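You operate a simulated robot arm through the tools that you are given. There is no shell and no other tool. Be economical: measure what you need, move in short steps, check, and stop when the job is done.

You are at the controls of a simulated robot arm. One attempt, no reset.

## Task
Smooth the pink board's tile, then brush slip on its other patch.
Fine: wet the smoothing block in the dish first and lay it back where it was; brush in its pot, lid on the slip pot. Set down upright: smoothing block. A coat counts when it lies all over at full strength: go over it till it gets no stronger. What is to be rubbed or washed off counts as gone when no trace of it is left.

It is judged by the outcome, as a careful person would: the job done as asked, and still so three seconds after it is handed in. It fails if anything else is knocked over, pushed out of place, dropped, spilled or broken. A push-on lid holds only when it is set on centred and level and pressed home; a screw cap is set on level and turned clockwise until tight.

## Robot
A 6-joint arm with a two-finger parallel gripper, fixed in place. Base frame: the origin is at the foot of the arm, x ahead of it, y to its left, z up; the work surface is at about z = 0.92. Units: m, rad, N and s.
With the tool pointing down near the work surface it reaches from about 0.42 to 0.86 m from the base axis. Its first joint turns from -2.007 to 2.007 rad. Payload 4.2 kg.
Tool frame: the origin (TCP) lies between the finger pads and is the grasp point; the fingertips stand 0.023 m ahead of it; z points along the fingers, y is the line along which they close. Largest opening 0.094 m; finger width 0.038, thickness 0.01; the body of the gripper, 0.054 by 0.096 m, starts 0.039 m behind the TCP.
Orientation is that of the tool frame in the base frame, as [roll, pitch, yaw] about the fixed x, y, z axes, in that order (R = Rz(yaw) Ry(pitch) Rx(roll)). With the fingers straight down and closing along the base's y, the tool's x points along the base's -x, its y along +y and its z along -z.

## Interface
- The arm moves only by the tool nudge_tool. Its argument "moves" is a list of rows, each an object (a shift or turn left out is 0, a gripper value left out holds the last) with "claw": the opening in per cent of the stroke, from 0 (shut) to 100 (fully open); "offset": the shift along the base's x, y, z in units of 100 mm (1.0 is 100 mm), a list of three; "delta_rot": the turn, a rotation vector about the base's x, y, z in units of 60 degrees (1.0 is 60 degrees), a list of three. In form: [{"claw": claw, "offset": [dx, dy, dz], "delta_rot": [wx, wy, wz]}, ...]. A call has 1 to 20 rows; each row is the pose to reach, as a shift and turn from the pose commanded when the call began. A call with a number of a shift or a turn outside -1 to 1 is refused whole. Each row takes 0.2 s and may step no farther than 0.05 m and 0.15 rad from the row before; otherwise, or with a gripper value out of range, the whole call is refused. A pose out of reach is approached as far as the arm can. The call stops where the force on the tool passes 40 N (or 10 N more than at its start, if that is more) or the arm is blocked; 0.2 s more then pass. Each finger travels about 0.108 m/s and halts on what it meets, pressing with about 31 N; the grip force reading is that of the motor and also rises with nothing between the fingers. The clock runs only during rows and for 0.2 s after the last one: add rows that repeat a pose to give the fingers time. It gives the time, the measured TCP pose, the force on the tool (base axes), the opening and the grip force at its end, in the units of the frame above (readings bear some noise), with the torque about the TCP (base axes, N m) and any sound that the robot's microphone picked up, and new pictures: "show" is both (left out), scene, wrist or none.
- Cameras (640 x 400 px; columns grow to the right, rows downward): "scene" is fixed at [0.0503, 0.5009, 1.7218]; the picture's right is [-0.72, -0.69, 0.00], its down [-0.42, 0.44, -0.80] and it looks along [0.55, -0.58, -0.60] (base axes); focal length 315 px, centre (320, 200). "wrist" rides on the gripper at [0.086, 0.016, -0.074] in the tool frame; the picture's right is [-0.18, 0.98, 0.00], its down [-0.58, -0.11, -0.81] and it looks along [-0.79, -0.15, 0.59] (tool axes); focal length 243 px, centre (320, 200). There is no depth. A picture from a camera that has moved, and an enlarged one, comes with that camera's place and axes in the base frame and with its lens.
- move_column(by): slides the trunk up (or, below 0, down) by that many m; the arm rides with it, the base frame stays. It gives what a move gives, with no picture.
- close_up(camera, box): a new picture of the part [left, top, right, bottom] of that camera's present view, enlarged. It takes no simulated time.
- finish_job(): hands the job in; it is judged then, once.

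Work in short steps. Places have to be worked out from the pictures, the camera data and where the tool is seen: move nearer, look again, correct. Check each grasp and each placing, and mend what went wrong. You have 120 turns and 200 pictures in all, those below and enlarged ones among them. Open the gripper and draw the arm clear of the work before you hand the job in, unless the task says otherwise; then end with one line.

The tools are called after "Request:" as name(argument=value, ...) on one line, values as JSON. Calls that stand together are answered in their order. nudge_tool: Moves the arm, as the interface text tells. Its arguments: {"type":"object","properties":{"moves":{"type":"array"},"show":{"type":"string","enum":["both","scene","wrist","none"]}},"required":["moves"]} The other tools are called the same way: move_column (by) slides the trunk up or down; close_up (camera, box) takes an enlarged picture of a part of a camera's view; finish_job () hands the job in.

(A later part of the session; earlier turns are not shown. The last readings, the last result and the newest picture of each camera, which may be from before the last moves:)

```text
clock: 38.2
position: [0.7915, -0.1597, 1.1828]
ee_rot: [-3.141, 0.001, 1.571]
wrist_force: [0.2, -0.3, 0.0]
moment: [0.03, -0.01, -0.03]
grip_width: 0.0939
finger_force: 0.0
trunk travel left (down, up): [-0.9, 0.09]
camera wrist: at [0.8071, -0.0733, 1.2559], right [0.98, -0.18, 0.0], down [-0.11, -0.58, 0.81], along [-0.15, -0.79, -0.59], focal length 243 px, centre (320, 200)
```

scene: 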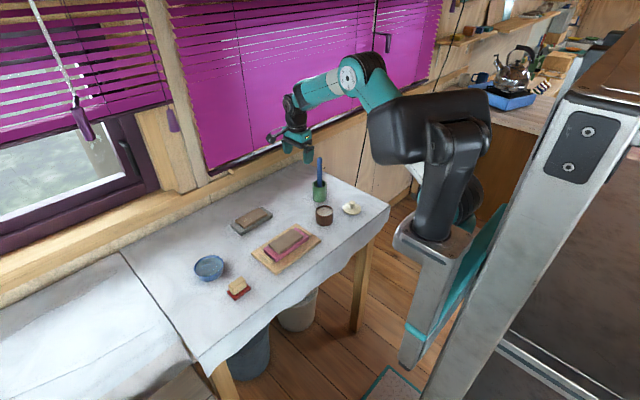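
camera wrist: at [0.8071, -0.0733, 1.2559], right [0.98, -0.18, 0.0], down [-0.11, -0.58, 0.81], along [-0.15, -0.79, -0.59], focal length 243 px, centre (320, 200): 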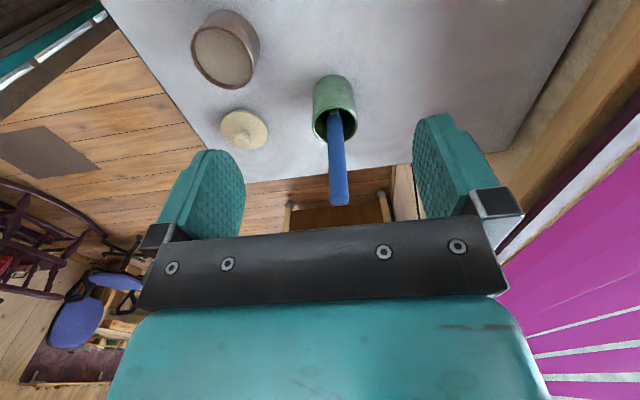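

Triangulated handle top at ≈(0.789, −0.275, 1.113), pot centre (0.7905, −0.2766). Move above it, then look.

Request:
nudge_tool(moves=[{"offset": [-0.01, -0.4, 0]}, {"offset": [-0.02, -0.8, 0]}, {"offset": [-0.02, -1.0, 0]}], show="none")

Request:
nudge_tool(moves=[{"offset": [0, -0.15, 0]}, {"offset": [0, -0.155, 0]}], show="wrist")

```text
clock: 39.0
position: [0.7874, -0.2603, 1.1815]
ee_rot: [3.141, 0.002, 1.57]
wrist_force: [1.3, -0.2, -0.9]
moment: [-0.04, -0.01, 0.0]
grip_width: 0.0942
finger_force: 0.1
trunk travel left (down, up): [-0.9, 0.09]
```

```text
clock: 39.6
position: [0.7872, -0.2756, 1.1811]
ee_rot: [3.141, 0.001, 1.571]
wrist_force: [0.5, -0.7, -0.8]
moment: [0.0, 0.04, 0.02]
grip_width: 0.0941
finger_force: 0.1
trunk travel left (down, up): [-0.9, 0.09]
camera wrist: at [0.8034, -0.1889, 1.2548], right [0.98, -0.18, 0.0], down [-0.11, -0.58, 0.81], along [-0.15, -0.79, -0.59], focal length 243 px, centre (320, 200)
```

wrist: 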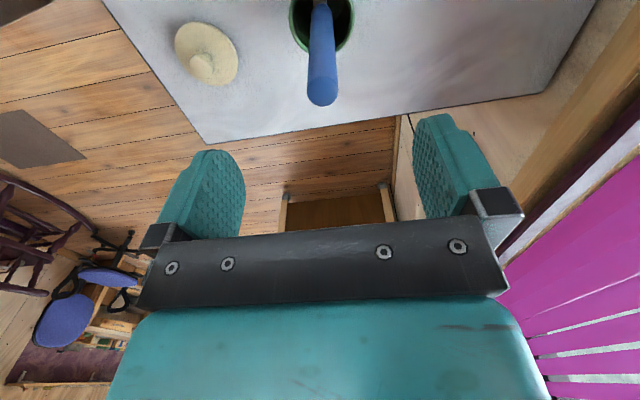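

Handle top at ≈(0.789, −0.271). Small correction, descend 96 mm and close.

Request:
nudge_tool(moves=[{"offset": [0.01, 0.03, -0.3]}, {"offset": [0.01, 0.03, -0.7]}, {"offset": [0.01, 0.03, -0.96]}, {"offset": [0.01, 0.03, -0.96]}], show="wrist")

```text
clock: 40.6
position: [0.7886, -0.2737, 1.0853]
ee_rot: [-3.141, 0.002, 1.571]
wrist_force: [0.5, 0.6, -0.2]
moment: [-0.01, 0.03, -0.01]
grip_width: 0.094
finger_force: 0.1
trunk travel left (down, up): [-0.9, 0.09]
camera wrist: at [0.8045, -0.1862, 1.1588], right [0.98, -0.18, 0.0], down [-0.11, -0.58, 0.81], along [-0.15, -0.79, -0.59], focal length 243 px, centre (320, 200)
```

wrist: 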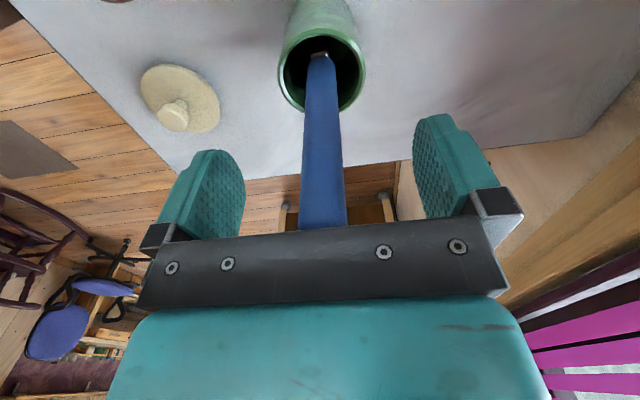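

Centred between the fingers. Close and check.

Request:
nudge_tool(moves=[{"claw": 40}, {"claw": 0}, {"claw": 0}, {"claw": 0}], show="none")

Request:
nudge_tool(moves=[{"offset": [0, 0, 0.3]}, {"offset": [0, 0, 0.6]}, {"offset": [0, 0, 0.9]}, {"offset": [0, 0, 1.0]}, {"offset": [0, 0, 1.0]}], show="both")

Request:
close_up(camera="scene", box=[260, 110, 380, 210])

```text
clock: 41.6
position: [0.7887, -0.2742, 1.0852]
ee_rot: [-3.141, 0.001, 1.571]
wrist_force: [-0.3, 0.1, -0.3]
moment: [-0.01, 0.0, -0.05]
grip_width: 0.0185
finger_force: 30.6
trunk travel left (down, up): [-0.9, 0.09]
```

```text
clock: 42.9
position: [0.7884, -0.2719, 1.1849]
ee_rot: [3.14, 0.002, 1.571]
wrist_force: [-0.3, 1.1, -0.5]
moment: [-0.03, 0.02, 0.03]
grip_width: 0.0188
finger_force: 31.1
trunk travel left (down, up): [-0.9, 0.09]
camera wrist: at [0.8046, -0.1859, 1.2593], right [0.98, -0.18, 0.0], down [-0.11, -0.58, 0.81], along [-0.15, -0.79, -0.59], focal length 243 px, centre (320, 200)
```

scene: 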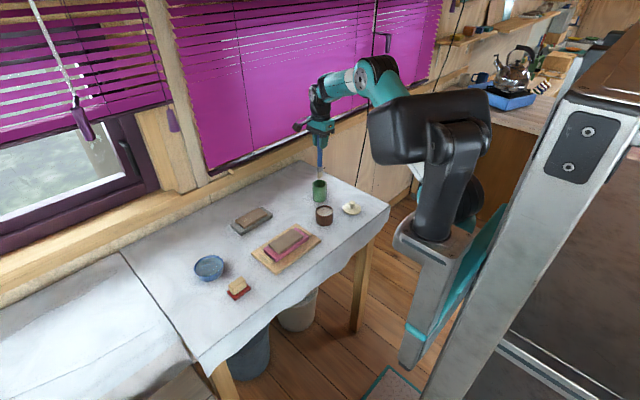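
wrist: 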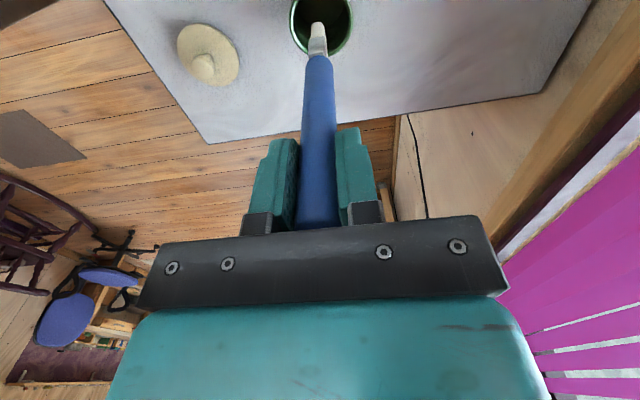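

```text
4.00 times, centred on (320, 160) of scene
camera zoom: at [0.0503, 0.5009, 1.7218], right [-0.72, -0.69, 0.0], down [-0.42, 0.44, -0.8], along [0.55, -0.58, -0.6], focal length 1261 px, centre (320, 360)
```

zoom: 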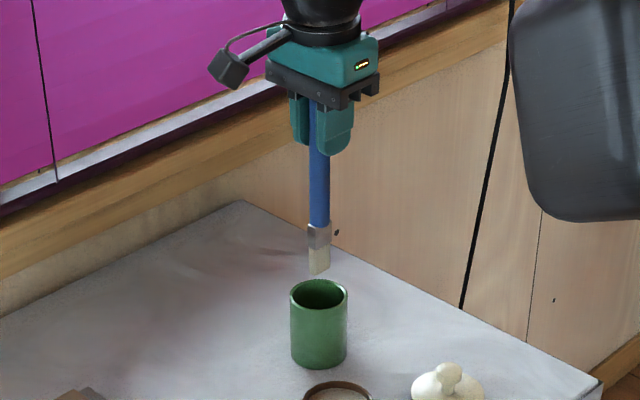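

Brush lifted, tip ≈0.155 m below TCP. Slip pot triangulates to ≈(0.672, −0.179). Move above it.

Request:
nudge_tool(moves=[{"offset": [-0.3, 0.25, 0]}, {"offset": [-0.6, 0.5, 0]}, {"offset": [-0.9, 0.75, 0]}, {"offset": [-1.0, 0.94, 0]}], show="none")

Request:
nudge_tool(moves=[{"offset": [-0.16, 0, -0.1]}, {"offset": [-0.16, 0, -0.1]}], show="wrist")

Request:
close_up(camera="scene", box=[280, 160, 376, 240])

Request:
close_up(camera="wrist", box=[220, 0, 420, 150])

```text
clock: 43.9
position: [0.6892, -0.1791, 1.1866]
ee_rot: [3.14, 0.002, 1.57]
wrist_force: [0.2, -0.6, -0.5]
moment: [0.04, -0.02, -0.01]
grip_width: 0.0188
finger_force: 30.8
trunk travel left (down, up): [-0.9, 0.09]
```

```text
clock: 44.5
position: [0.6728, -0.1778, 1.175]
ee_rot: [-3.142, 0.002, 1.57]
wrist_force: [-0.1, 0.6, -0.2]
moment: [-0.05, 0.02, -0.03]
grip_width: 0.0183
finger_force: 30.6
trunk travel left (down, up): [-0.9, 0.09]
camera wrist: at [0.6894, -0.0913, 1.2495], right [0.98, -0.18, 0.0], down [-0.11, -0.58, 0.81], along [-0.15, -0.79, -0.59], focal length 243 px, centre (320, 200)
```

wrist: 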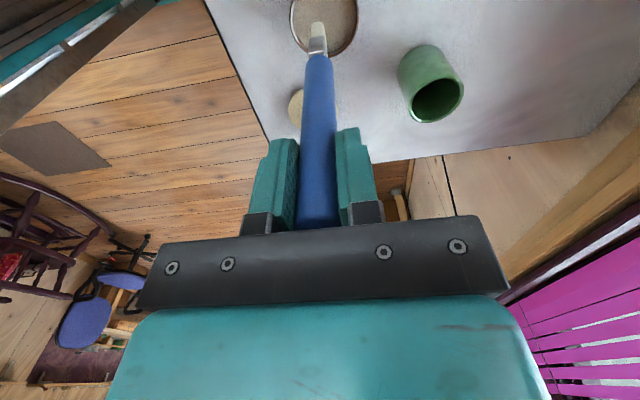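

```text
5.00 times, centred on (328, 200) of scene
camera zoom: at [0.0503, 0.5009, 1.7218], right [-0.72, -0.69, 0.0], down [-0.42, 0.44, -0.8], along [0.55, -0.58, -0.6], focal length 1576 px, centre (280, 200)
```

zoom: 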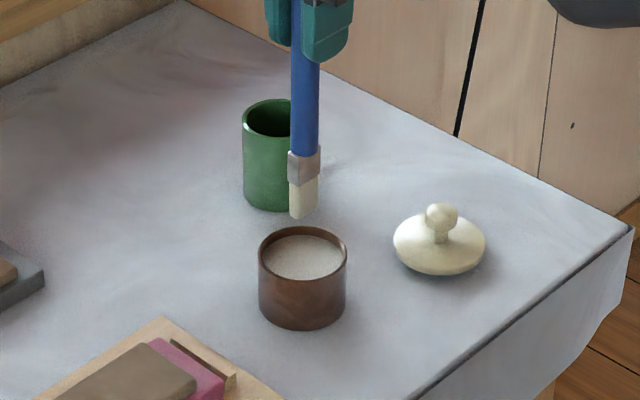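

```text
2.67 times, centred on (320, 75) of wrist
camera zoom: at [0.6894, -0.0913, 1.2495], right [0.98, -0.18, 0.0], down [-0.11, -0.58, 0.81], along [-0.15, -0.79, -0.59], focal length 647 px, centre (320, 533)
```

zoom: 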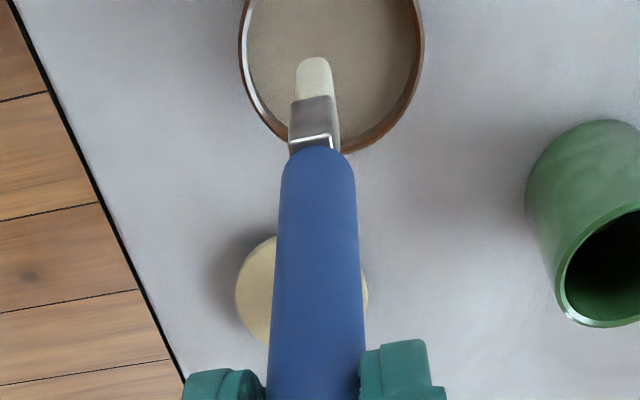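

Brush is centred over the slip pot (centre ≈(0.672, −0.177)). Dip: lower 65 mm and stir a little.

Request:
nudge_tool(moves=[{"offset": [0, 0, -0.3]}, {"offset": [0, 0, -0.55]}, {"offset": [0, 0, -0.65]}, {"offset": [0.05, 0, -0.65]}, {"offset": [-0.05, 0, -0.65]}, {"offset": [0, 0, -0.65]}], show="none")

Request:
close_up(camera="scene", box=[280, 160, 376, 240])

```text
clock: 45.9
position: [0.673, -0.178, 1.1106]
ee_rot: [3.141, 0.002, 1.571]
wrist_force: [-0.9, -1.2, 24.0]
moment: [-0.02, 0.44, 0.0]
grip_width: 0.0183
finger_force: 31.3
trunk travel left (down, up): [-0.9, 0.09]
```

```text
5.00 times, centred on (328, 200) of scene
camera zoom: at [0.0503, 0.5009, 1.7218], right [-0.72, -0.69, 0.0], down [-0.42, 0.44, -0.8], along [0.55, -0.58, -0.6], focal length 1576 px, centre (280, 200)
```

zoom: 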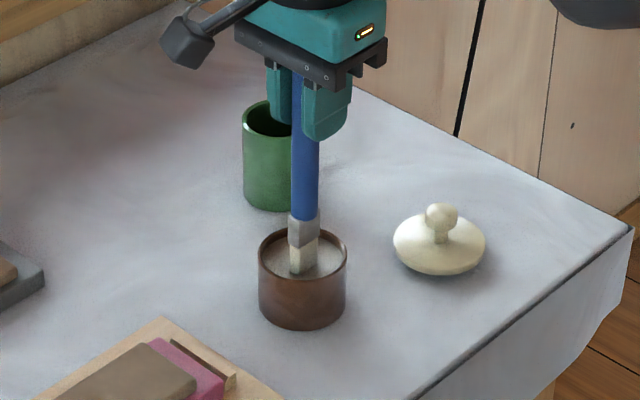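

Bristles met the slip at ~24 N (surface acts firm). Lift and check if loaded.

Request:
nudge_tool(moves=[{"offset": [0, 0, 0.3]}, {"offset": [0, 0, 0.65]}, {"offset": [0, 0, 0.65]}], show="none")

Request:
close_up(camera="scene", box=[304, 180, 352, 220])

Request:
close_up(camera="wrist", box=[280, 0, 360, 60])

```text
clock: 46.6
position: [0.6729, -0.1781, 1.1746]
ee_rot: [-3.141, 0.001, 1.571]
wrist_force: [-0.5, -0.9, -0.5]
moment: [-0.02, 0.0, 0.04]
grip_width: 0.0189
finger_force: 30.7
trunk travel left (down, up): [-0.9, 0.09]
```

```text
10.00 times, centred on (328, 200) of scene
camera zoom: at [0.0503, 0.5009, 1.7218], right [-0.72, -0.69, 0.0], down [-0.42, 0.44, -0.8], along [0.55, -0.58, -0.6], focal length 3152 px, centre (240, 200)
```

zoom: 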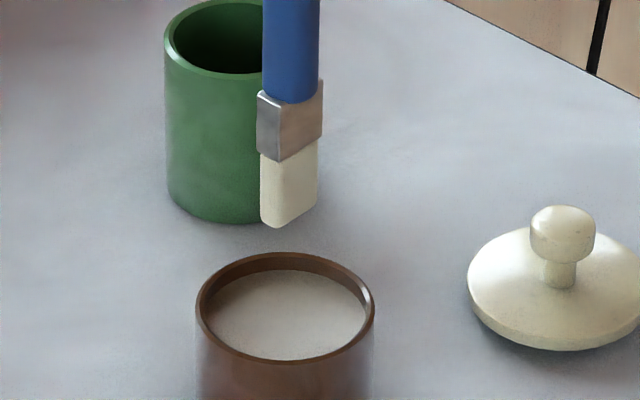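

```text
6.67 times, centred on (320, 30) of wrist
camera zoom: at [0.6887, -0.0916, 1.2484], right [0.98, -0.18, 0.0], down [-0.11, -0.58, 0.81], along [-0.15, -0.79, -0.59], focal length 1618 px, centre (320, 1333)
```

zoom: 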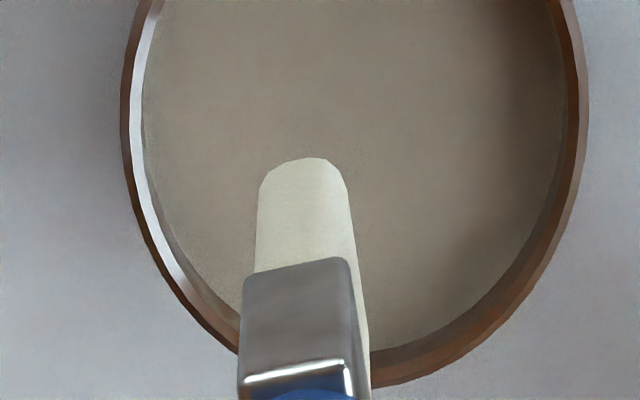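

Load isn't distinguishable by colour; test on the tile. Move to the other half (y ≈ −0.010) with the tip clear.

Request:
nudge_tool(moves=[{"offset": [0, 0.4, 0]}, {"offset": [0, 0.8, 0]}, {"offset": [0, 1.0, 0]}], show="none")

Request:
nudge_tool(moves=[{"offset": [-0.02, 0.3, 0]}, {"offset": [-0.02, 0.68, 0]}, {"offset": [-0.02, 0.68, -0.3]}, {"offset": [-0.02, 0.68, -0.45]}, {"offset": [-0.02, 0.68, -0.45]}], show="wrist")

Request:
close_up(camera="scene", box=[240, 205, 336, 265])

Request:
close_up(camera="wrist", box=[220, 0, 420, 150])

```text
clock: 47.5
position: [0.673, -0.0792, 1.1736]
ee_rot: [-3.141, 0.002, 1.572]
wrist_force: [-0.3, 0.2, -0.1]
moment: [0.02, -0.01, 0.01]
grip_width: 0.0186
finger_force: 30.9
trunk travel left (down, up): [-0.9, 0.09]
```

```text
clock: 48.6
position: [0.6702, -0.0103, 1.13]
ee_rot: [3.141, 0.003, 1.571]
wrist_force: [0.8, 0.6, -0.5]
moment: [0.01, -0.01, 0.01]
grip_width: 0.0186
finger_force: 31.1
trunk travel left (down, up): [-0.9, 0.09]
camera wrist: at [0.6866, 0.0765, 1.2043], right [0.98, -0.18, 0.0], down [-0.11, -0.58, 0.81], along [-0.15, -0.79, -0.59], focal length 243 px, centre (320, 200)
```

wrist: 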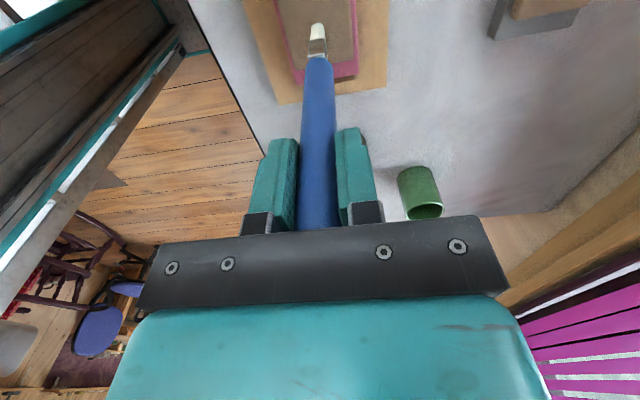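

```text
6.67 times, centred on (288, 235) of scene
camera zoom: at [0.0503, 0.5009, 1.7218], right [-0.72, -0.69, 0.0], down [-0.42, 0.44, -0.8], along [0.55, -0.58, -0.6], focal length 2102 px, centre (533, -33)
```

zoom: 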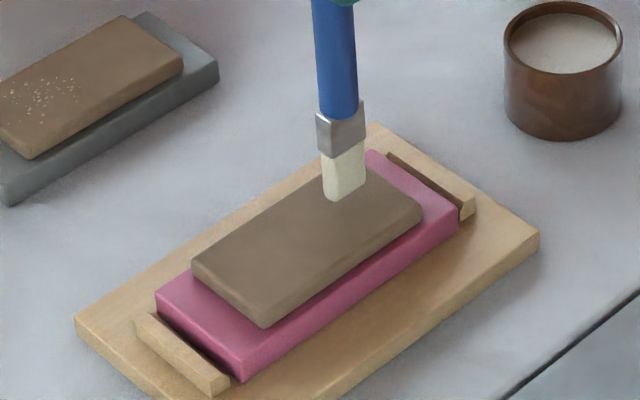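

```text
2.67 times, centred on (320, 75) of wrist
camera zoom: at [0.6866, 0.0765, 1.2043], right [0.98, -0.18, 0.0], down [-0.11, -0.58, 0.81], along [-0.15, -0.79, -0.59], focal length 647 px, centre (320, 533)
```

zoom: 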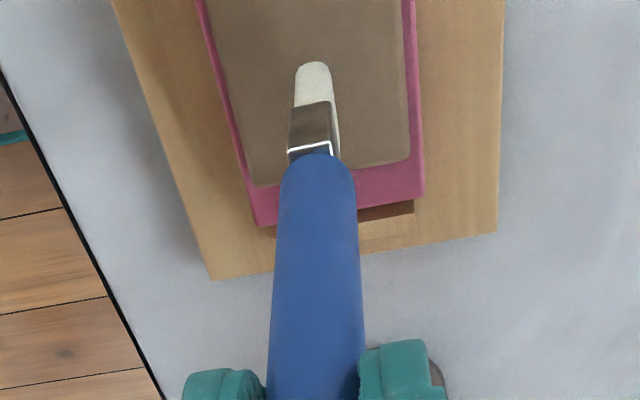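

Tip is above the second half. Lower slowly to touch.

Request:
nudge_tool(moves=[{"offset": [0, 0, -0.06]}, {"offset": [0, 0, -0.1]}, {"offset": [0, 0, -0.12]}, {"offset": [0, 0, -0.13]}], show="none")

Request:
close_up(camera="scene", box=[264, 215, 312, 245])

```text
clock: 49.6
position: [0.6702, -0.0099, 1.1181]
ee_rot: [3.139, -0.001, 1.572]
wrist_force: [-4.2, 1.0, 26.8]
moment: [0.11, 0.68, 0.01]
grip_width: 0.0187
finger_force: 31.3
trunk travel left (down, up): [-0.9, 0.09]
```

```text
13.33 times, centred on (288, 230) of scene
camera zoom: at [0.0503, 0.5009, 1.7218], right [-0.72, -0.69, 0.0], down [-0.42, 0.44, -0.8], along [0.55, -0.58, -0.6], focal length 4203 px, centre (747, -200)
```

zoom: 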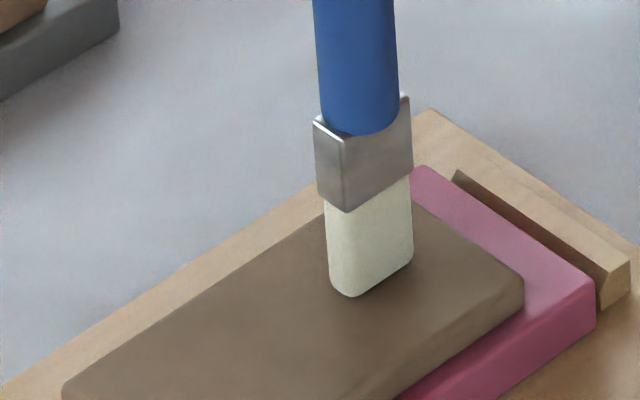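

Contact. Ease off ~1 mm and make a test stroke along x.

Request:
nudge_tool(moves=[{"offset": [0, 0, 0.009]}, {"offset": [-0.1, 0, 0.009]}, {"offset": [-0.2, 0, 0.009]}, {"offset": [-0.24, 0, 0.009]}, {"offset": [-0.14, 0, 0.009]}, {"offset": [-0.04, 0, 0.009]}, {"offset": [0.06, 0, 0.009]}, {"offset": [0.16, 0, 0.009]}, {"offset": [0.24, 0, 0.009]}, {"offset": [0.14, 0, 0.009]}, {"offset": [0.04, 0, 0.009]}], show="none")

Request:
close_up(camera="scene", box=[256, 210, 320, 250])

```text
clock: 52.0
position: [0.6754, -0.0126, 1.1184]
ee_rot: [3.138, 0.001, 1.57]
wrist_force: [4.6, -1.0, 10.2]
moment: [-0.04, -0.56, 0.02]
grip_width: 0.0189
finger_force: 30.9
trunk travel left (down, up): [-0.9, 0.09]
```

```text
10.00 times, centred on (288, 230) of scene
camera zoom: at [0.0503, 0.5009, 1.7218], right [-0.72, -0.69, 0.0], down [-0.42, 0.44, -0.8], along [0.55, -0.58, -0.6], focal length 3152 px, centre (640, -100)
```

zoom: 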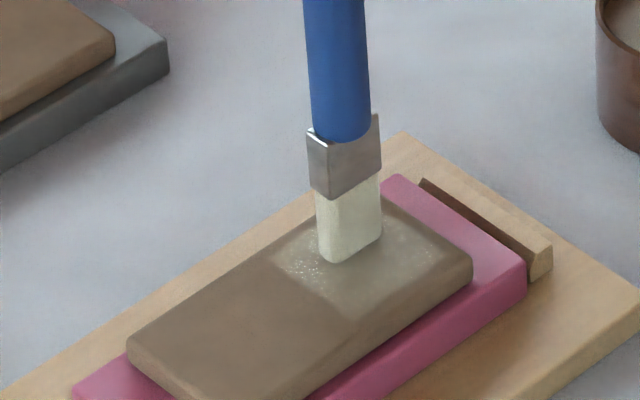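

The slip is coating the half. Continue strokes in several lanes across the patch.

Request:
nudge_tool(moves=[{"offset": [0.1, -0.06, 0]}, {"offset": [0.2, -0.14, 0]}, {"offset": [0.08, -0.14, 0]}, {"offset": [-0.04, -0.14, 0]}, {"offset": [-0.16, -0.14, 0]}, {"offset": [-0.27, -0.14, 0]}, {"offset": [-0.27, -0.05, 0]}, {"offset": [-0.15, -0.02, 0]}, {"offset": [-0.03, -0.02, 0]}, {"offset": [0.09, -0.02, 0]}, {"offset": [0.2, -0.02, 0]}, {"offset": [0.2, 0.08, 0]}, {"offset": [0.2, 0.14, 0]}, {"offset": [0.08, 0.14, 0]}, {"offset": [-0.04, 0.14, 0]}, {"offset": [-0.16, 0.14, 0]}, {"offset": [-0.27, 0.14, 0]}, {"offset": [-0.27, 0.04, 0]}, {"offset": [-0.14, 0, 0]}, {"offset": [0, 0, 0]}], show="none")

Request:
close_up(camera="scene", box=[256, 210, 320, 250])

```text
clock: 56.2
position: [0.6744, -0.0103, 1.1181]
ee_rot: [3.141, -0.001, 1.572]
wrist_force: [-0.3, 0.3, -1.7]
moment: [-0.05, -0.03, 0.03]
grip_width: 0.0184
finger_force: 30.3
trunk travel left (down, up): [-0.9, 0.09]
```

```text
10.00 times, centred on (288, 230) of scene
camera zoom: at [0.0503, 0.5009, 1.7218], right [-0.72, -0.69, 0.0], down [-0.42, 0.44, -0.8], along [0.55, -0.58, -0.6], focal length 3152 px, centre (640, -100)
```

zoom: 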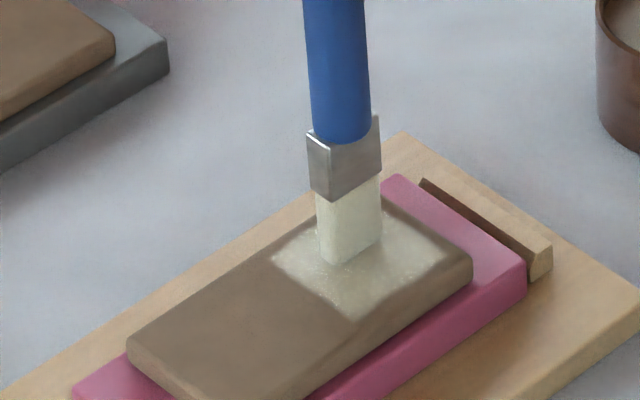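

Coat stronger; contact has been lost slightly, so lower 1.5 mm and do another round.

Request:
nudge_tool(moves=[{"offset": [0, 0, -0.01]}, {"offset": [0.1, -0.06, -0.012]}, {"offset": [0.2, -0.16, -0.012]}, {"offset": [0.08, -0.16, -0.012]}, {"offset": [-0.04, -0.16, -0.012]}, {"offset": [-0.16, -0.16, -0.012]}, {"offset": [-0.27, -0.16, -0.012]}, {"offset": [-0.27, -0.05, -0.012]}, {"offset": [-0.15, -0.02, -0.012]}, {"offset": [-0.03, -0.02, -0.012]}, {"offset": [0.09, -0.02, -0.012]}, {"offset": [0.2, -0.02, -0.012]}, {"offset": [0.2, 0.08, -0.012]}, {"offset": [0.2, 0.14, -0.012]}, {"offset": [0.08, 0.14, -0.012]}, {"offset": [-0.04, 0.14, -0.012]}, {"offset": [-0.16, 0.14, -0.012]}, {"offset": [-0.27, 0.14, -0.012]}, {"offset": [-0.14, 0.07, -0.012]}, {"offset": [0, 0, -0.012]}], show="none")

Request:
close_up(camera="scene", box=[256, 210, 320, 250])

```text
clock: 60.5
position: [0.6752, -0.0106, 1.1154]
ee_rot: [3.141, 0.002, 1.572]
wrist_force: [-0.6, -0.7, 1.2]
moment: [-0.02, 0.04, 0.01]
grip_width: 0.0187
finger_force: 31.1
trunk travel left (down, up): [-0.9, 0.09]
```

```text
10.00 times, centred on (288, 230) of scene
camera zoom: at [0.0503, 0.5009, 1.7218], right [-0.72, -0.69, 0.0], down [-0.42, 0.44, -0.8], along [0.55, -0.58, -0.6], focal length 3152 px, centre (640, -100)
```

zoom: 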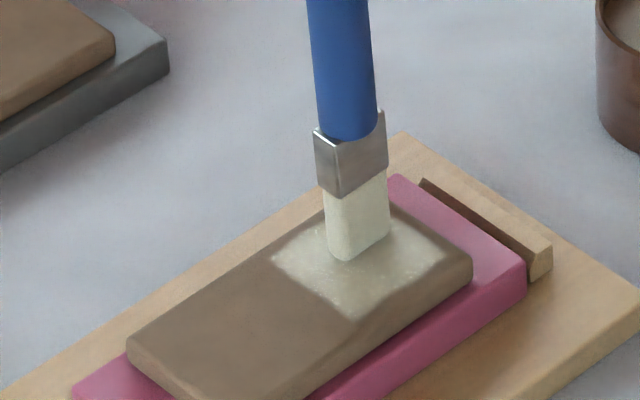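

Little change—brush likely needs reloading. Lift and go back to the slip pot, checking the tile on the way.

Request:
nudge_tool(moves=[{"offset": [0, 0, 0.3]}, {"offset": [0, -0.1, 0.6]}, {"offset": [0, -0.5, 0.6]}, {"offset": [0, -0.9, 0.6]}], show="none")

Request:
nudge_tool(moves=[{"offset": [0, -0.4, 0]}, {"offset": [0, -0.77, 0]}, {"offset": [0, -0.77, 0]}], show="wrist")

Request:
close_up(camera="scene", box=[256, 210, 320, 250])

Request:
close_up(camera="scene", box=[290, 150, 370, 230])

```text
clock: 61.5
position: [0.6739, -0.102, 1.1753]
ee_rot: [-3.14, 0.002, 1.572]
wrist_force: [-0.4, 0.0, -0.5]
moment: [-0.01, -0.02, 0.0]
grip_width: 0.0185
finger_force: 30.9
trunk travel left (down, up): [-0.9, 0.09]
```

```text
clock: 62.2
position: [0.6759, -0.1795, 1.175]
ee_rot: [-3.142, 0.002, 1.572]
wrist_force: [0.0, -0.6, -1.0]
moment: [-0.02, 0.0, -0.02]
grip_width: 0.0185
finger_force: 31.5
trunk travel left (down, up): [-0.9, 0.09]
camera wrist: at [0.6913, -0.0923, 1.2496], right [0.98, -0.18, 0.0], down [-0.11, -0.58, 0.81], along [-0.15, -0.79, -0.59], focal length 243 px, centre (320, 200)
```

wrist: 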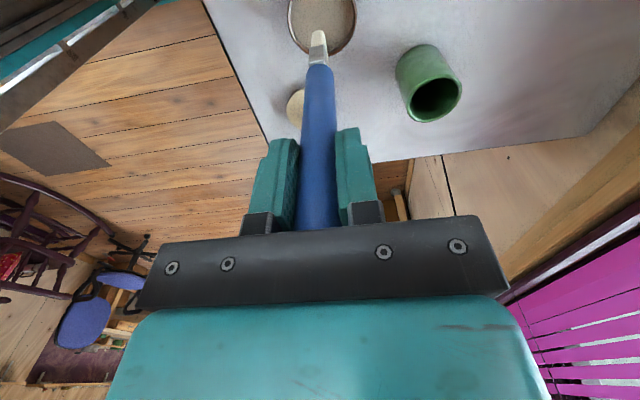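

```text
10.00 times, centred on (288, 230) of scene
camera zoom: at [0.0503, 0.5009, 1.7218], right [-0.72, -0.69, 0.0], down [-0.42, 0.44, -0.8], along [0.55, -0.58, -0.6], focal length 3152 px, centre (640, -100)
```

zoom: 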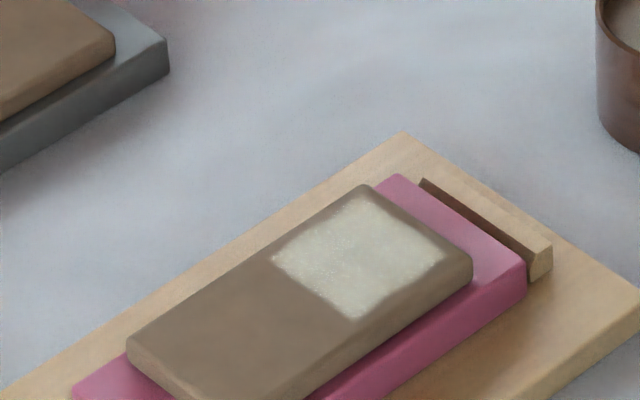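

```text
5.00 times, centred on (330, 190) of scene
camera zoom: at [0.0503, 0.5009, 1.7218], right [-0.72, -0.69, 0.0], down [-0.42, 0.44, -0.8], along [0.55, -0.58, -0.6], focal length 1576 px, centre (270, 250)
```

zoom: 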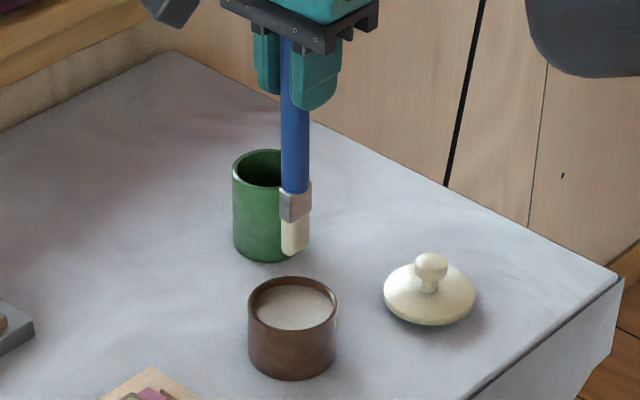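

The coat is nearly full. Reload for one more thorough coat: shift so the slightly leaning tip is centred over the pot, then touch the slip gently.

Request:
nudge_tool(moves=[{"offset": [-0.02, 0.07, -0.3]}, {"offset": [-0.02, 0.07, -0.6]}, {"offset": [-0.02, 0.07, -0.65]}, {"offset": [-0.02, 0.07, -0.67]}, {"offset": [-0.02, 0.07, -0.68]}], show="none")

Request:
close_up(camera="scene", box=[290, 150, 370, 230])

```text
clock: 63.5
position: [0.6734, -0.1705, 1.1103]
ee_rot: [3.139, 0.002, 1.568]
wrist_force: [-1.9, -0.6, 16.3]
moment: [0.1, 0.44, 0.01]
grip_width: 0.0186
finger_force: 31.0
trunk travel left (down, up): [-0.9, 0.09]
```

```text
5.00 times, centred on (330, 190) of scene
camera zoom: at [0.0503, 0.5009, 1.7218], right [-0.72, -0.69, 0.0], down [-0.42, 0.44, -0.8], along [0.55, -0.58, -0.6], focal length 1576 px, centre (270, 250)
```

zoom: 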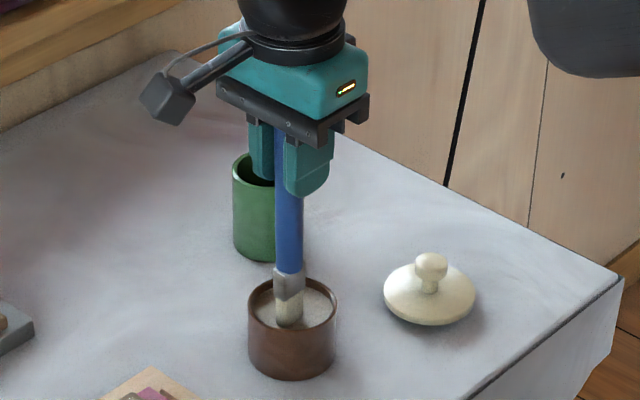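

Loaded. Back to the tile for another full round.

Request:
nudge_tool(moves=[{"offset": [0, 0, 0.3]}, {"offset": [0, 0, 0.65]}, {"offset": [0, 0.4, 0.65]}, {"offset": [0, 0.8, 0.65]}, {"offset": [0, 1.0, 0.65]}], show="none")

Request:
nudge_tool(moves=[{"offset": [0, 0.4, 0]}, {"offset": [0, 0.66, -0.2]}, {"offset": [0, 0.68, -0.55]}, {"offset": [0, 0.68, -0.6]}, {"offset": [0, 0.68, -0.62]}], show="none")

```text
clock: 64.7
position: [0.6724, -0.0704, 1.174]
ee_rot: [3.141, 0.001, 1.569]
wrist_force: [-0.1, -0.1, -0.2]
moment: [0.0, -0.03, 0.01]
grip_width: 0.0185
finger_force: 31.1
trunk travel left (down, up): [-0.9, 0.09]
```

```text
clock: 65.8
position: [0.6728, -0.0033, 1.115]
ee_rot: [3.135, 0.0, 1.572]
wrist_force: [-4.3, -2.0, 35.3]
moment: [0.06, 0.64, 0.04]
grip_width: 0.0186
finger_force: 31.2
trunk travel left (down, up): [-0.9, 0.09]
```

Request:
nudge_tool(moves=[{"offset": [0, 0, 0.015]}, {"offset": [0.1, -0.06, 0.015]}, {"offset": [0.21, -0.13, 0.015]}, {"offset": [0.1, -0.14, 0.015]}, {"offset": [-0.02, -0.14, 0.015]}, {"offset": [-0.14, -0.14, 0.013]}, {"offset": [-0.25, -0.14, 0.013]}, {"offset": [-0.25, -0.05, 0.013]}, {"offset": [-0.13, 0, 0.011]}, {"offset": [-0.01, 0, 0.011]}, {"offset": [0.11, 0, 0.011]}, {"offset": [0.21, 0, 0.011]}, {"offset": [0.21, 0.08, 0.01]}, {"offset": [0.21, 0.14, 0.01]}, {"offset": [0.1, 0.14, 0.01]}, {"offset": [-0.02, 0.14, 0.009]}, {"offset": [-0.14, 0.14, 0.008]}, {"offset": [-0.25, 0.14, 0.008]}, {"offset": [-0.13, 0.07, 0.007]}, {"offset": [0, 0, 0.006]}], show="none")

Request:
close_up(camera="scene", box=[256, 210, 320, 250])

```text
clock: 70.0
position: [0.6685, -0.0021, 1.1135]
ee_rot: [-3.139, 0.003, 1.57]
wrist_force: [-11.8, 4.6, 36.9]
moment: [0.71, 1.67, -0.01]
grip_width: 0.0188
finger_force: 31.1
trunk travel left (down, up): [-0.9, 0.09]
```

```text
10.00 times, centred on (288, 230) of scene
camera zoom: at [0.0503, 0.5009, 1.7218], right [-0.72, -0.69, 0.0], down [-0.42, 0.44, -0.8], along [0.55, -0.58, -0.6], focal length 3152 px, centre (640, -100)
```

zoom: 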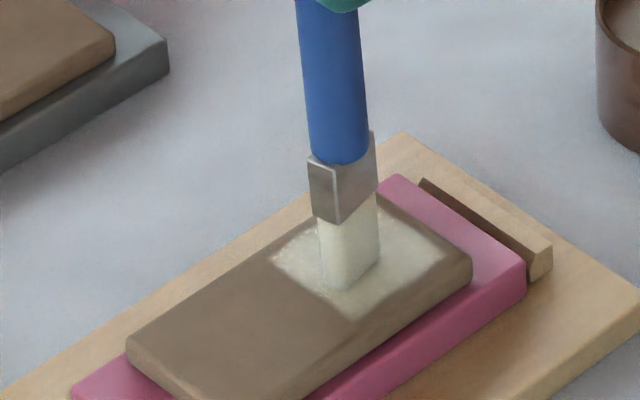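

Lift and inspect the coat.

Request:
nudge_tool(moves=[{"offset": [0, 0, 0.3]}, {"offset": [0, 0, 0.6]}, {"offset": [0, -0.4, 0.6]}, {"offset": [0, -0.75, 0.6]}], show="none")

Request:
close_up(camera="scene", box=[256, 210, 320, 250])

Request:
close_up(camera="scene", box=[260, 130, 356, 240])

```text
clock: 71.0
position: [0.6735, -0.0771, 1.1729]
ee_rot: [3.14, 0.0, 1.57]
wrist_force: [0.2, -0.5, -0.6]
moment: [-0.07, 0.04, 0.01]
grip_width: 0.0177
finger_force: 31.6
trunk travel left (down, up): [-0.9, 0.09]
```

```text
10.00 times, centred on (288, 230) of scene
camera zoom: at [0.0503, 0.5009, 1.7218], right [-0.72, -0.69, 0.0], down [-0.42, 0.44, -0.8], along [0.55, -0.58, -0.6], focal length 3152 px, centre (640, -100)
```

zoom: 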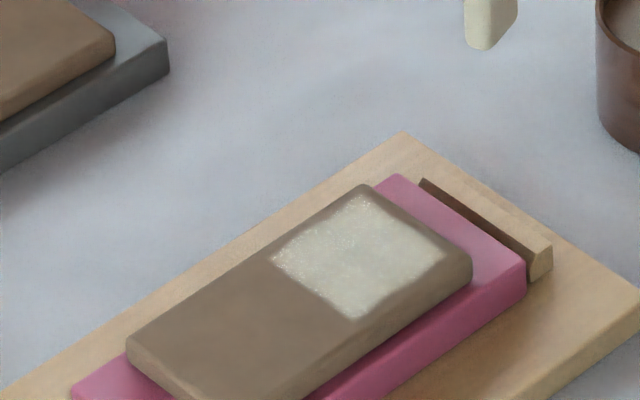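

```text
3.64 times, centred on (308, 185) of scene
camera zoom: at [0.0503, 0.5009, 1.7218], right [-0.72, -0.69, 0.0], down [-0.42, 0.44, -0.8], along [0.55, -0.58, -0.6], focal length 1146 px, centre (364, 254)
```

zoom: 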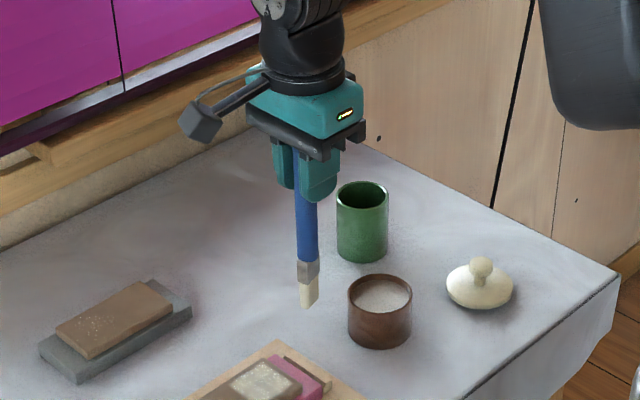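

Request:
close_up(camera="scene", box=[280, 226, 304, 244])

Request:
close_up(camera="wrist", box=[200, 0, 440, 120])

```text
16.00 times, centred on (292, 235) of scene
camera zoom: at [0.0503, 0.5009, 1.7218], right [-0.72, -0.69, 0.0], down [-0.42, 0.44, -0.8], along [0.55, -0.58, -0.6], focal length 5044 px, centre (768, -360)
```

zoom: 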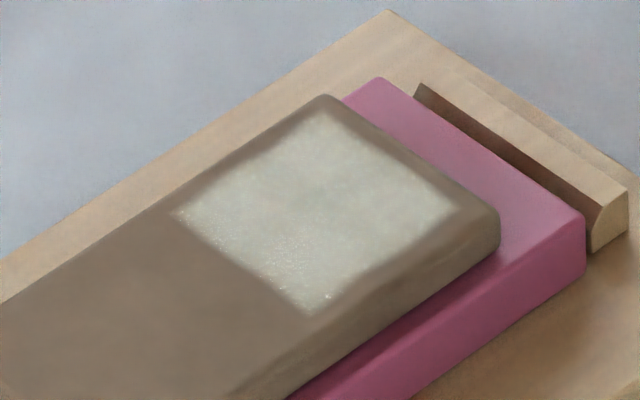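

```text
2.67 times, centred on (320, 60) of wrist
camera zoom: at [0.6889, 0.0094, 1.2461], right [0.98, -0.18, 0.0], down [-0.11, -0.58, 0.81], along [-0.15, -0.79, -0.59], focal length 647 px, centre (320, 573)
```

zoom: 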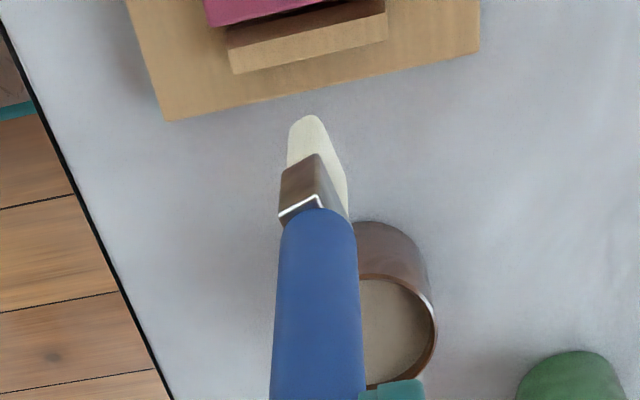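

Coat looks nearly uniform but the midline edge is slightly speckled. One more load and a round reaching a bit further toward the midline.

Request:
nudge_tool(moves=[{"offset": [0, -0.4, 0]}, {"offset": [0, -0.8, 0]}, {"offset": [0, -0.97, 0]}, {"offset": [0, -0.97, -0.4]}, {"offset": [0, -0.97, -0.6]}, {"offset": [0, -0.97, -0.63]}, {"offset": [0, -0.97, -0.64]}], show="none")

Request:
close_up(camera="scene", box=[290, 150, 370, 230])

```text
clock: 72.7
position: [0.6736, -0.1755, 1.1077]
ee_rot: [3.142, 0.002, 1.571]
wrist_force: [0.2, 0.2, -1.2]
moment: [0.01, 0.02, 0.0]
grip_width: 0.0165
finger_force: 30.9
trunk travel left (down, up): [-0.9, 0.09]
```

```text
5.00 times, centred on (330, 190) of scene
camera zoom: at [0.0503, 0.5009, 1.7218], right [-0.72, -0.69, 0.0], down [-0.42, 0.44, -0.8], along [0.55, -0.58, -0.6], focal length 1576 px, centre (270, 250)
```

zoom: 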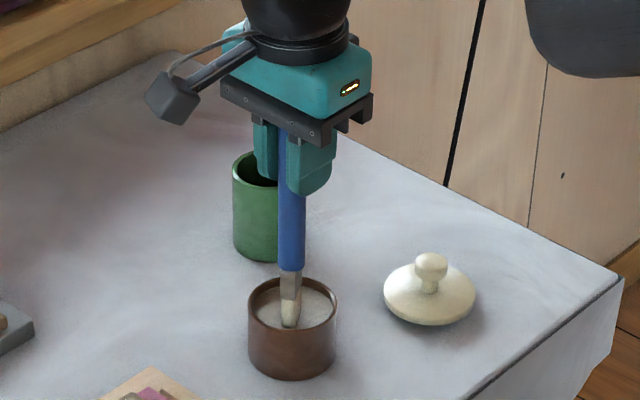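

The brush has twisted some about its axis (grip 16.5 mm) but is still held. Touch the slip with 2–3 mm more.

Request:
nudge_tool(moves=[{"offset": [0, 0, -0.015]}, {"offset": [0, 0, -0.025]}, {"offset": [0, 0, -0.025]}], show="none")

Request:
nudge_tool(moves=[{"offset": [0, 0, 0.3]}, {"offset": [0, 0, 0.68]}, {"offset": [0, 0.4, 0.68]}, {"offset": [0, 0.8, 0.68]}, {"offset": [0, 1.0, 0.68]}], show="none")

Request:
close_up(camera="scene", box=[260, 130, 356, 240])

Request:
close_up(camera="wrist", box=[240, 0, 400, 240])

```text
clock: 73.5
position: [0.6737, -0.1755, 1.1073]
ee_rot: [3.138, 0.003, 1.571]
wrist_force: [-2.3, -0.2, 18.5]
moment: [0.01, 0.23, -0.03]
grip_width: 0.0163
finger_force: 30.8
trunk travel left (down, up): [-0.9, 0.09]
```

```text
clock: 74.7
position: [0.6722, -0.0735, 1.1734]
ee_rot: [3.142, 0.001, 1.568]
wrist_force: [0.2, -0.1, 0.1]
moment: [0.0, -0.02, 0.01]
grip_width: 0.0164
finger_force: 30.7
trunk travel left (down, up): [-0.9, 0.09]
```

```text
3.64 times, centred on (308, 185) of scene
camera zoom: at [0.0503, 0.5009, 1.7218], right [-0.72, -0.69, 0.0], down [-0.42, 0.44, -0.8], along [0.55, -0.58, -0.6], focal length 1146 px, centre (364, 254)
```

zoom: 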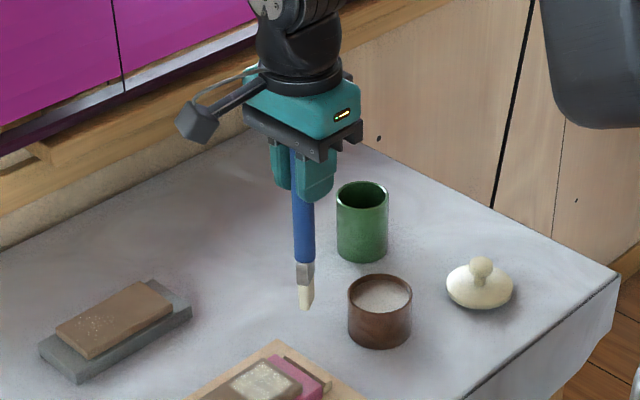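

```text
1.67 times, centred on (320, 120) of wrist
camera zoom: at [0.689, 0.0128, 1.2472], right [0.98, -0.18, 0.0], down [-0.11, -0.58, 0.81], along [-0.15, -0.79, -0.59], focal length 404 px, centre (320, 333)
```

zoom: 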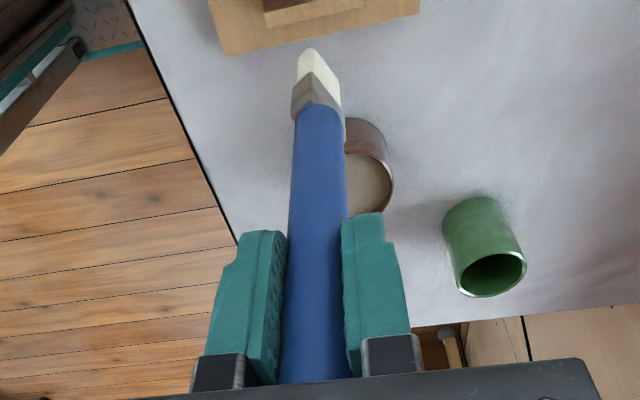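

Brush is still firm. Down onto the tile again, gently.

Request:
nudge_tool(moves=[{"offset": [0, 0.4, 0]}, {"offset": [0, 0.69, -0.2]}, {"offset": [0, 0.69, -0.5]}, {"offset": [0, 0.69, -0.57]}, {"offset": [0, 0.69, -0.59]}, {"offset": [0, 0.69, -0.59]}], show="none")

```text
clock: 76.0
position: [0.6724, -0.0053, 1.1156]
ee_rot: [3.139, -0.001, 1.57]
wrist_force: [-0.1, -0.2, 5.4]
moment: [0.07, 0.07, 0.0]
grip_width: 0.0168
finger_force: 31.2
trunk travel left (down, up): [-0.9, 0.09]
```

Light contact (5 N). Stroke lanes including the midline edge.

Request:
nudge_tool(moves=[{"offset": [0.1, 0.1, -0.004]}, {"offset": [0.2, 0.2, -0.004]}, {"offset": [0.1, 0.2, -0.004]}, {"offset": [-0.02, 0.2, -0.004]}, {"offset": [-0.14, 0.2, -0.004]}, {"offset": [-0.25, 0.2, -0.004]}, {"offset": [-0.25, 0.1, -0.005]}, {"offset": [-0.13, 0.1, -0.005]}, {"offset": [-0.01, 0.1, -0.005]}, {"offset": [0.11, 0.1, -0.005]}, {"offset": [0.22, 0.1, -0.006]}, {"offset": [0.22, -0.02, -0.006]}, {"offset": [0.1, -0.02, -0.006]}, {"offset": [-0.02, -0.02, -0.006]}, {"offset": [-0.14, -0.02, -0.007]}, {"offset": [-0.25, -0.02, -0.007]}, {"offset": [-0.25, -0.14, -0.007]}, {"offset": [-0.13, -0.16, -0.007]}, {"offset": [0.0, -0.16, -0.007]}, {"offset": [0.13, -0.16, -0.007]}], show="none")

Request:
nudge_tool(moves=[{"offset": [0.08, 0, 0]}, {"offset": [0.08, 0.1, 0]}, {"offset": [-0.04, 0.15, 0]}, {"offset": [-0.16, 0.15, 0]}, {"offset": [-0.28, 0.15, 0]}, {"offset": [-0.36, 0.2, 0]}, {"offset": [-0.36, 0.3, 0]}, {"offset": [-0.24, 0.35, 0]}, {"offset": [-0.12, 0.35, 0]}, {"offset": [0, 0.35, 0]}, {"offset": [0.08, 0.35, 0]}, {"offset": [0.0, 0.25, 0]}, {"offset": [-0.12, 0.25, 0]}, {"offset": [-0.12, 0.25, 0.3]}, {"offset": [-0.12, 0.25, 0.58]}, {"offset": [-0.12, -0.15, 0.58]}, {"offset": [-0.12, -0.6, 0.58]}], show="none")

Request:
close_up(camera="scene", box=[280, 226, 304, 244])

Request:
close_up(camera="scene", box=[256, 210, 320, 250])

```text
clock: 80.2
position: [0.6855, -0.022, 1.1143]
ee_rot: [3.141, 0.001, 1.57]
wrist_force: [-4.2, 0.5, 11.3]
moment: [-0.08, 0.6, -0.01]
grip_width: 0.0167
finger_force: 30.8
trunk travel left (down, up): [-0.9, 0.09]
```

```text
clock: 83.8
position: [0.6716, -0.0807, 1.173]
ee_rot: [3.141, 0.002, 1.571]
wrist_force: [-0.4, -0.4, -0.6]
moment: [-0.05, 0.02, 0.03]
grip_width: 0.0165
finger_force: 30.8
trunk travel left (down, up): [-0.9, 0.09]
```

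```text
16.00 times, centred on (292, 235) of scene
camera zoom: at [0.0503, 0.5009, 1.7218], right [-0.72, -0.69, 0.0], down [-0.42, 0.44, -0.8], along [0.55, -0.58, -0.6], focal length 5044 px, centre (768, -360)
```

zoom: 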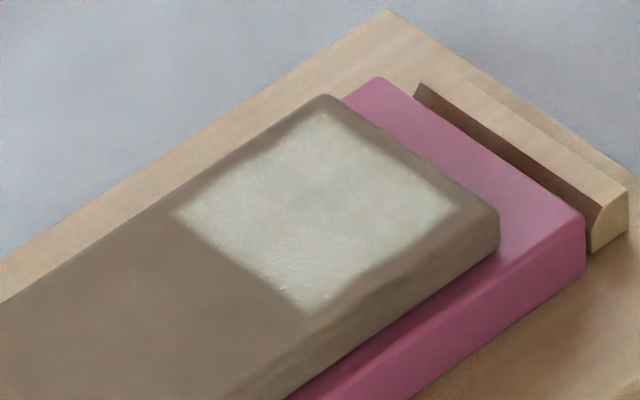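

```text
10.00 times, centred on (288, 230) of scene
camera zoom: at [0.0503, 0.5009, 1.7218], right [-0.72, -0.69, 0.0], down [-0.42, 0.44, -0.8], along [0.55, -0.58, -0.6], focal length 3152 px, centre (640, -100)
```

zoom: 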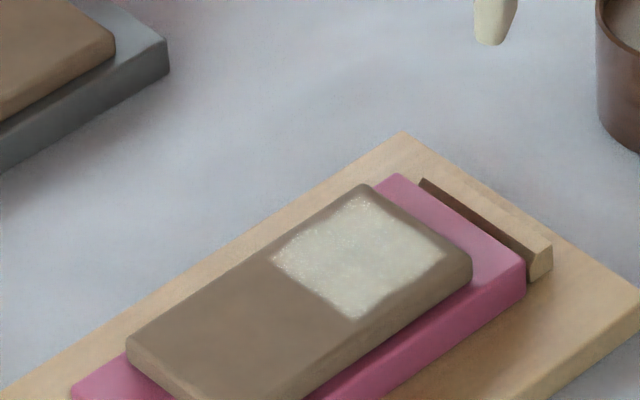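

No further change: the coat is saturated. Return the brush to its pot: travel to (0.789, −0.274) at higher z.

Request:
nudge_tool(moves=[{"offset": [0.1, 0, 0.3]}, {"offset": [0.35, -0.3, 0.32]}, {"offset": [0.6, -0.65, 0.32]}, {"offset": [0.8, -0.97, 0.32]}], show="none")

Request:
nudge_tool(moves=[{"offset": [0.2, -0.4, 0]}, {"offset": [0.37, -0.8, 0]}, {"offset": [0.37, -0.96, 0]}, {"offset": [0.37, -0.96, 0]}], show="wrist")

Request:
close_up(camera="scene", box=[270, 110, 366, 210])

Request:
close_up(camera="wrist", box=[220, 0, 420, 150])

```text
clock: 84.8
position: [0.7537, -0.1784, 1.2049]
ee_rot: [3.14, 0.001, 1.573]
wrist_force: [-0.6, -0.1, -0.1]
moment: [-0.01, 0.01, -0.03]
grip_width: 0.0165
finger_force: 30.5
trunk travel left (down, up): [-0.9, 0.09]
```

```text
clock: 85.8
position: [0.7905, -0.2759, 1.2031]
ee_rot: [-3.142, 0.002, 1.569]
wrist_force: [0.3, -0.6, -0.3]
moment: [0.02, 0.02, 0.04]
grip_width: 0.0167
finger_force: 30.6
trunk travel left (down, up): [-0.9, 0.09]
camera wrist: at [0.8071, -0.1883, 1.278], right [0.98, -0.18, 0.0], down [-0.11, -0.58, 0.81], along [-0.15, -0.79, -0.59], focal length 243 px, centre (320, 200)
```

wrist: 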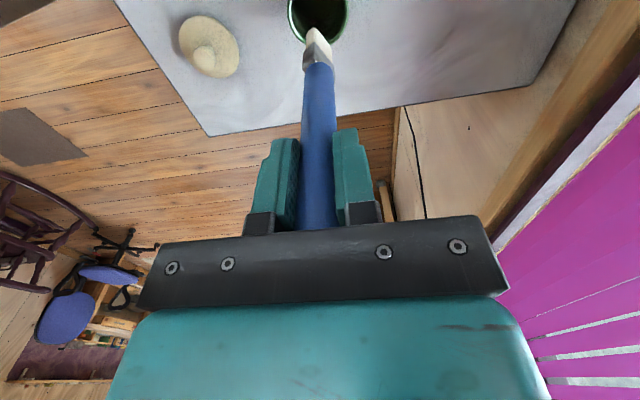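

```text
4.00 times, centred on (318, 160) of scene
camera zoom: at [0.0503, 0.5009, 1.7218], right [-0.72, -0.69, 0.0], down [-0.42, 0.44, -0.8], along [0.55, -0.58, -0.6], focal length 1261 px, centre (328, 360)
```

zoom: 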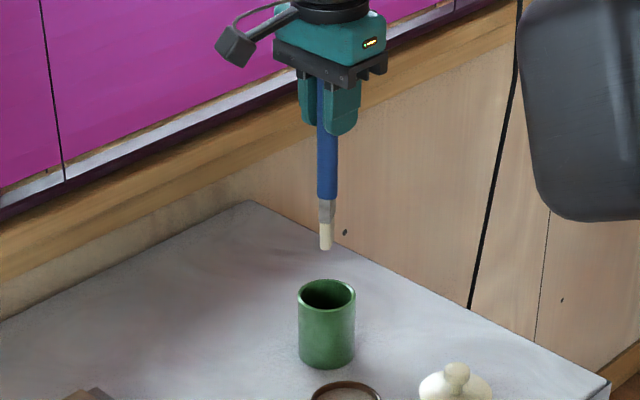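

```text
2.67 times, centred on (320, 75) of wrist
camera zoom: at [0.8071, -0.1883, 1.278], right [0.98, -0.18, 0.0], down [-0.11, -0.58, 0.81], along [-0.15, -0.79, -0.59], focal length 647 px, centre (320, 533)
```

zoom: 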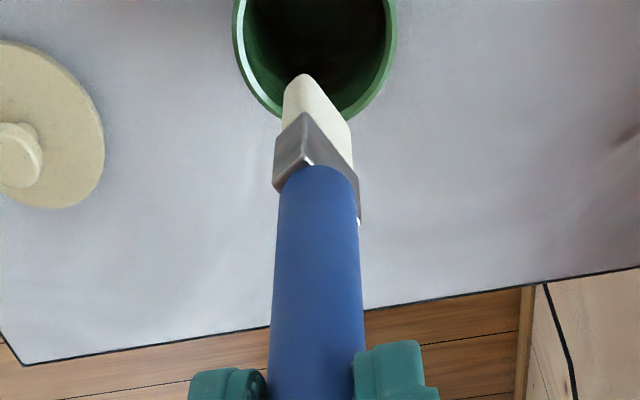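

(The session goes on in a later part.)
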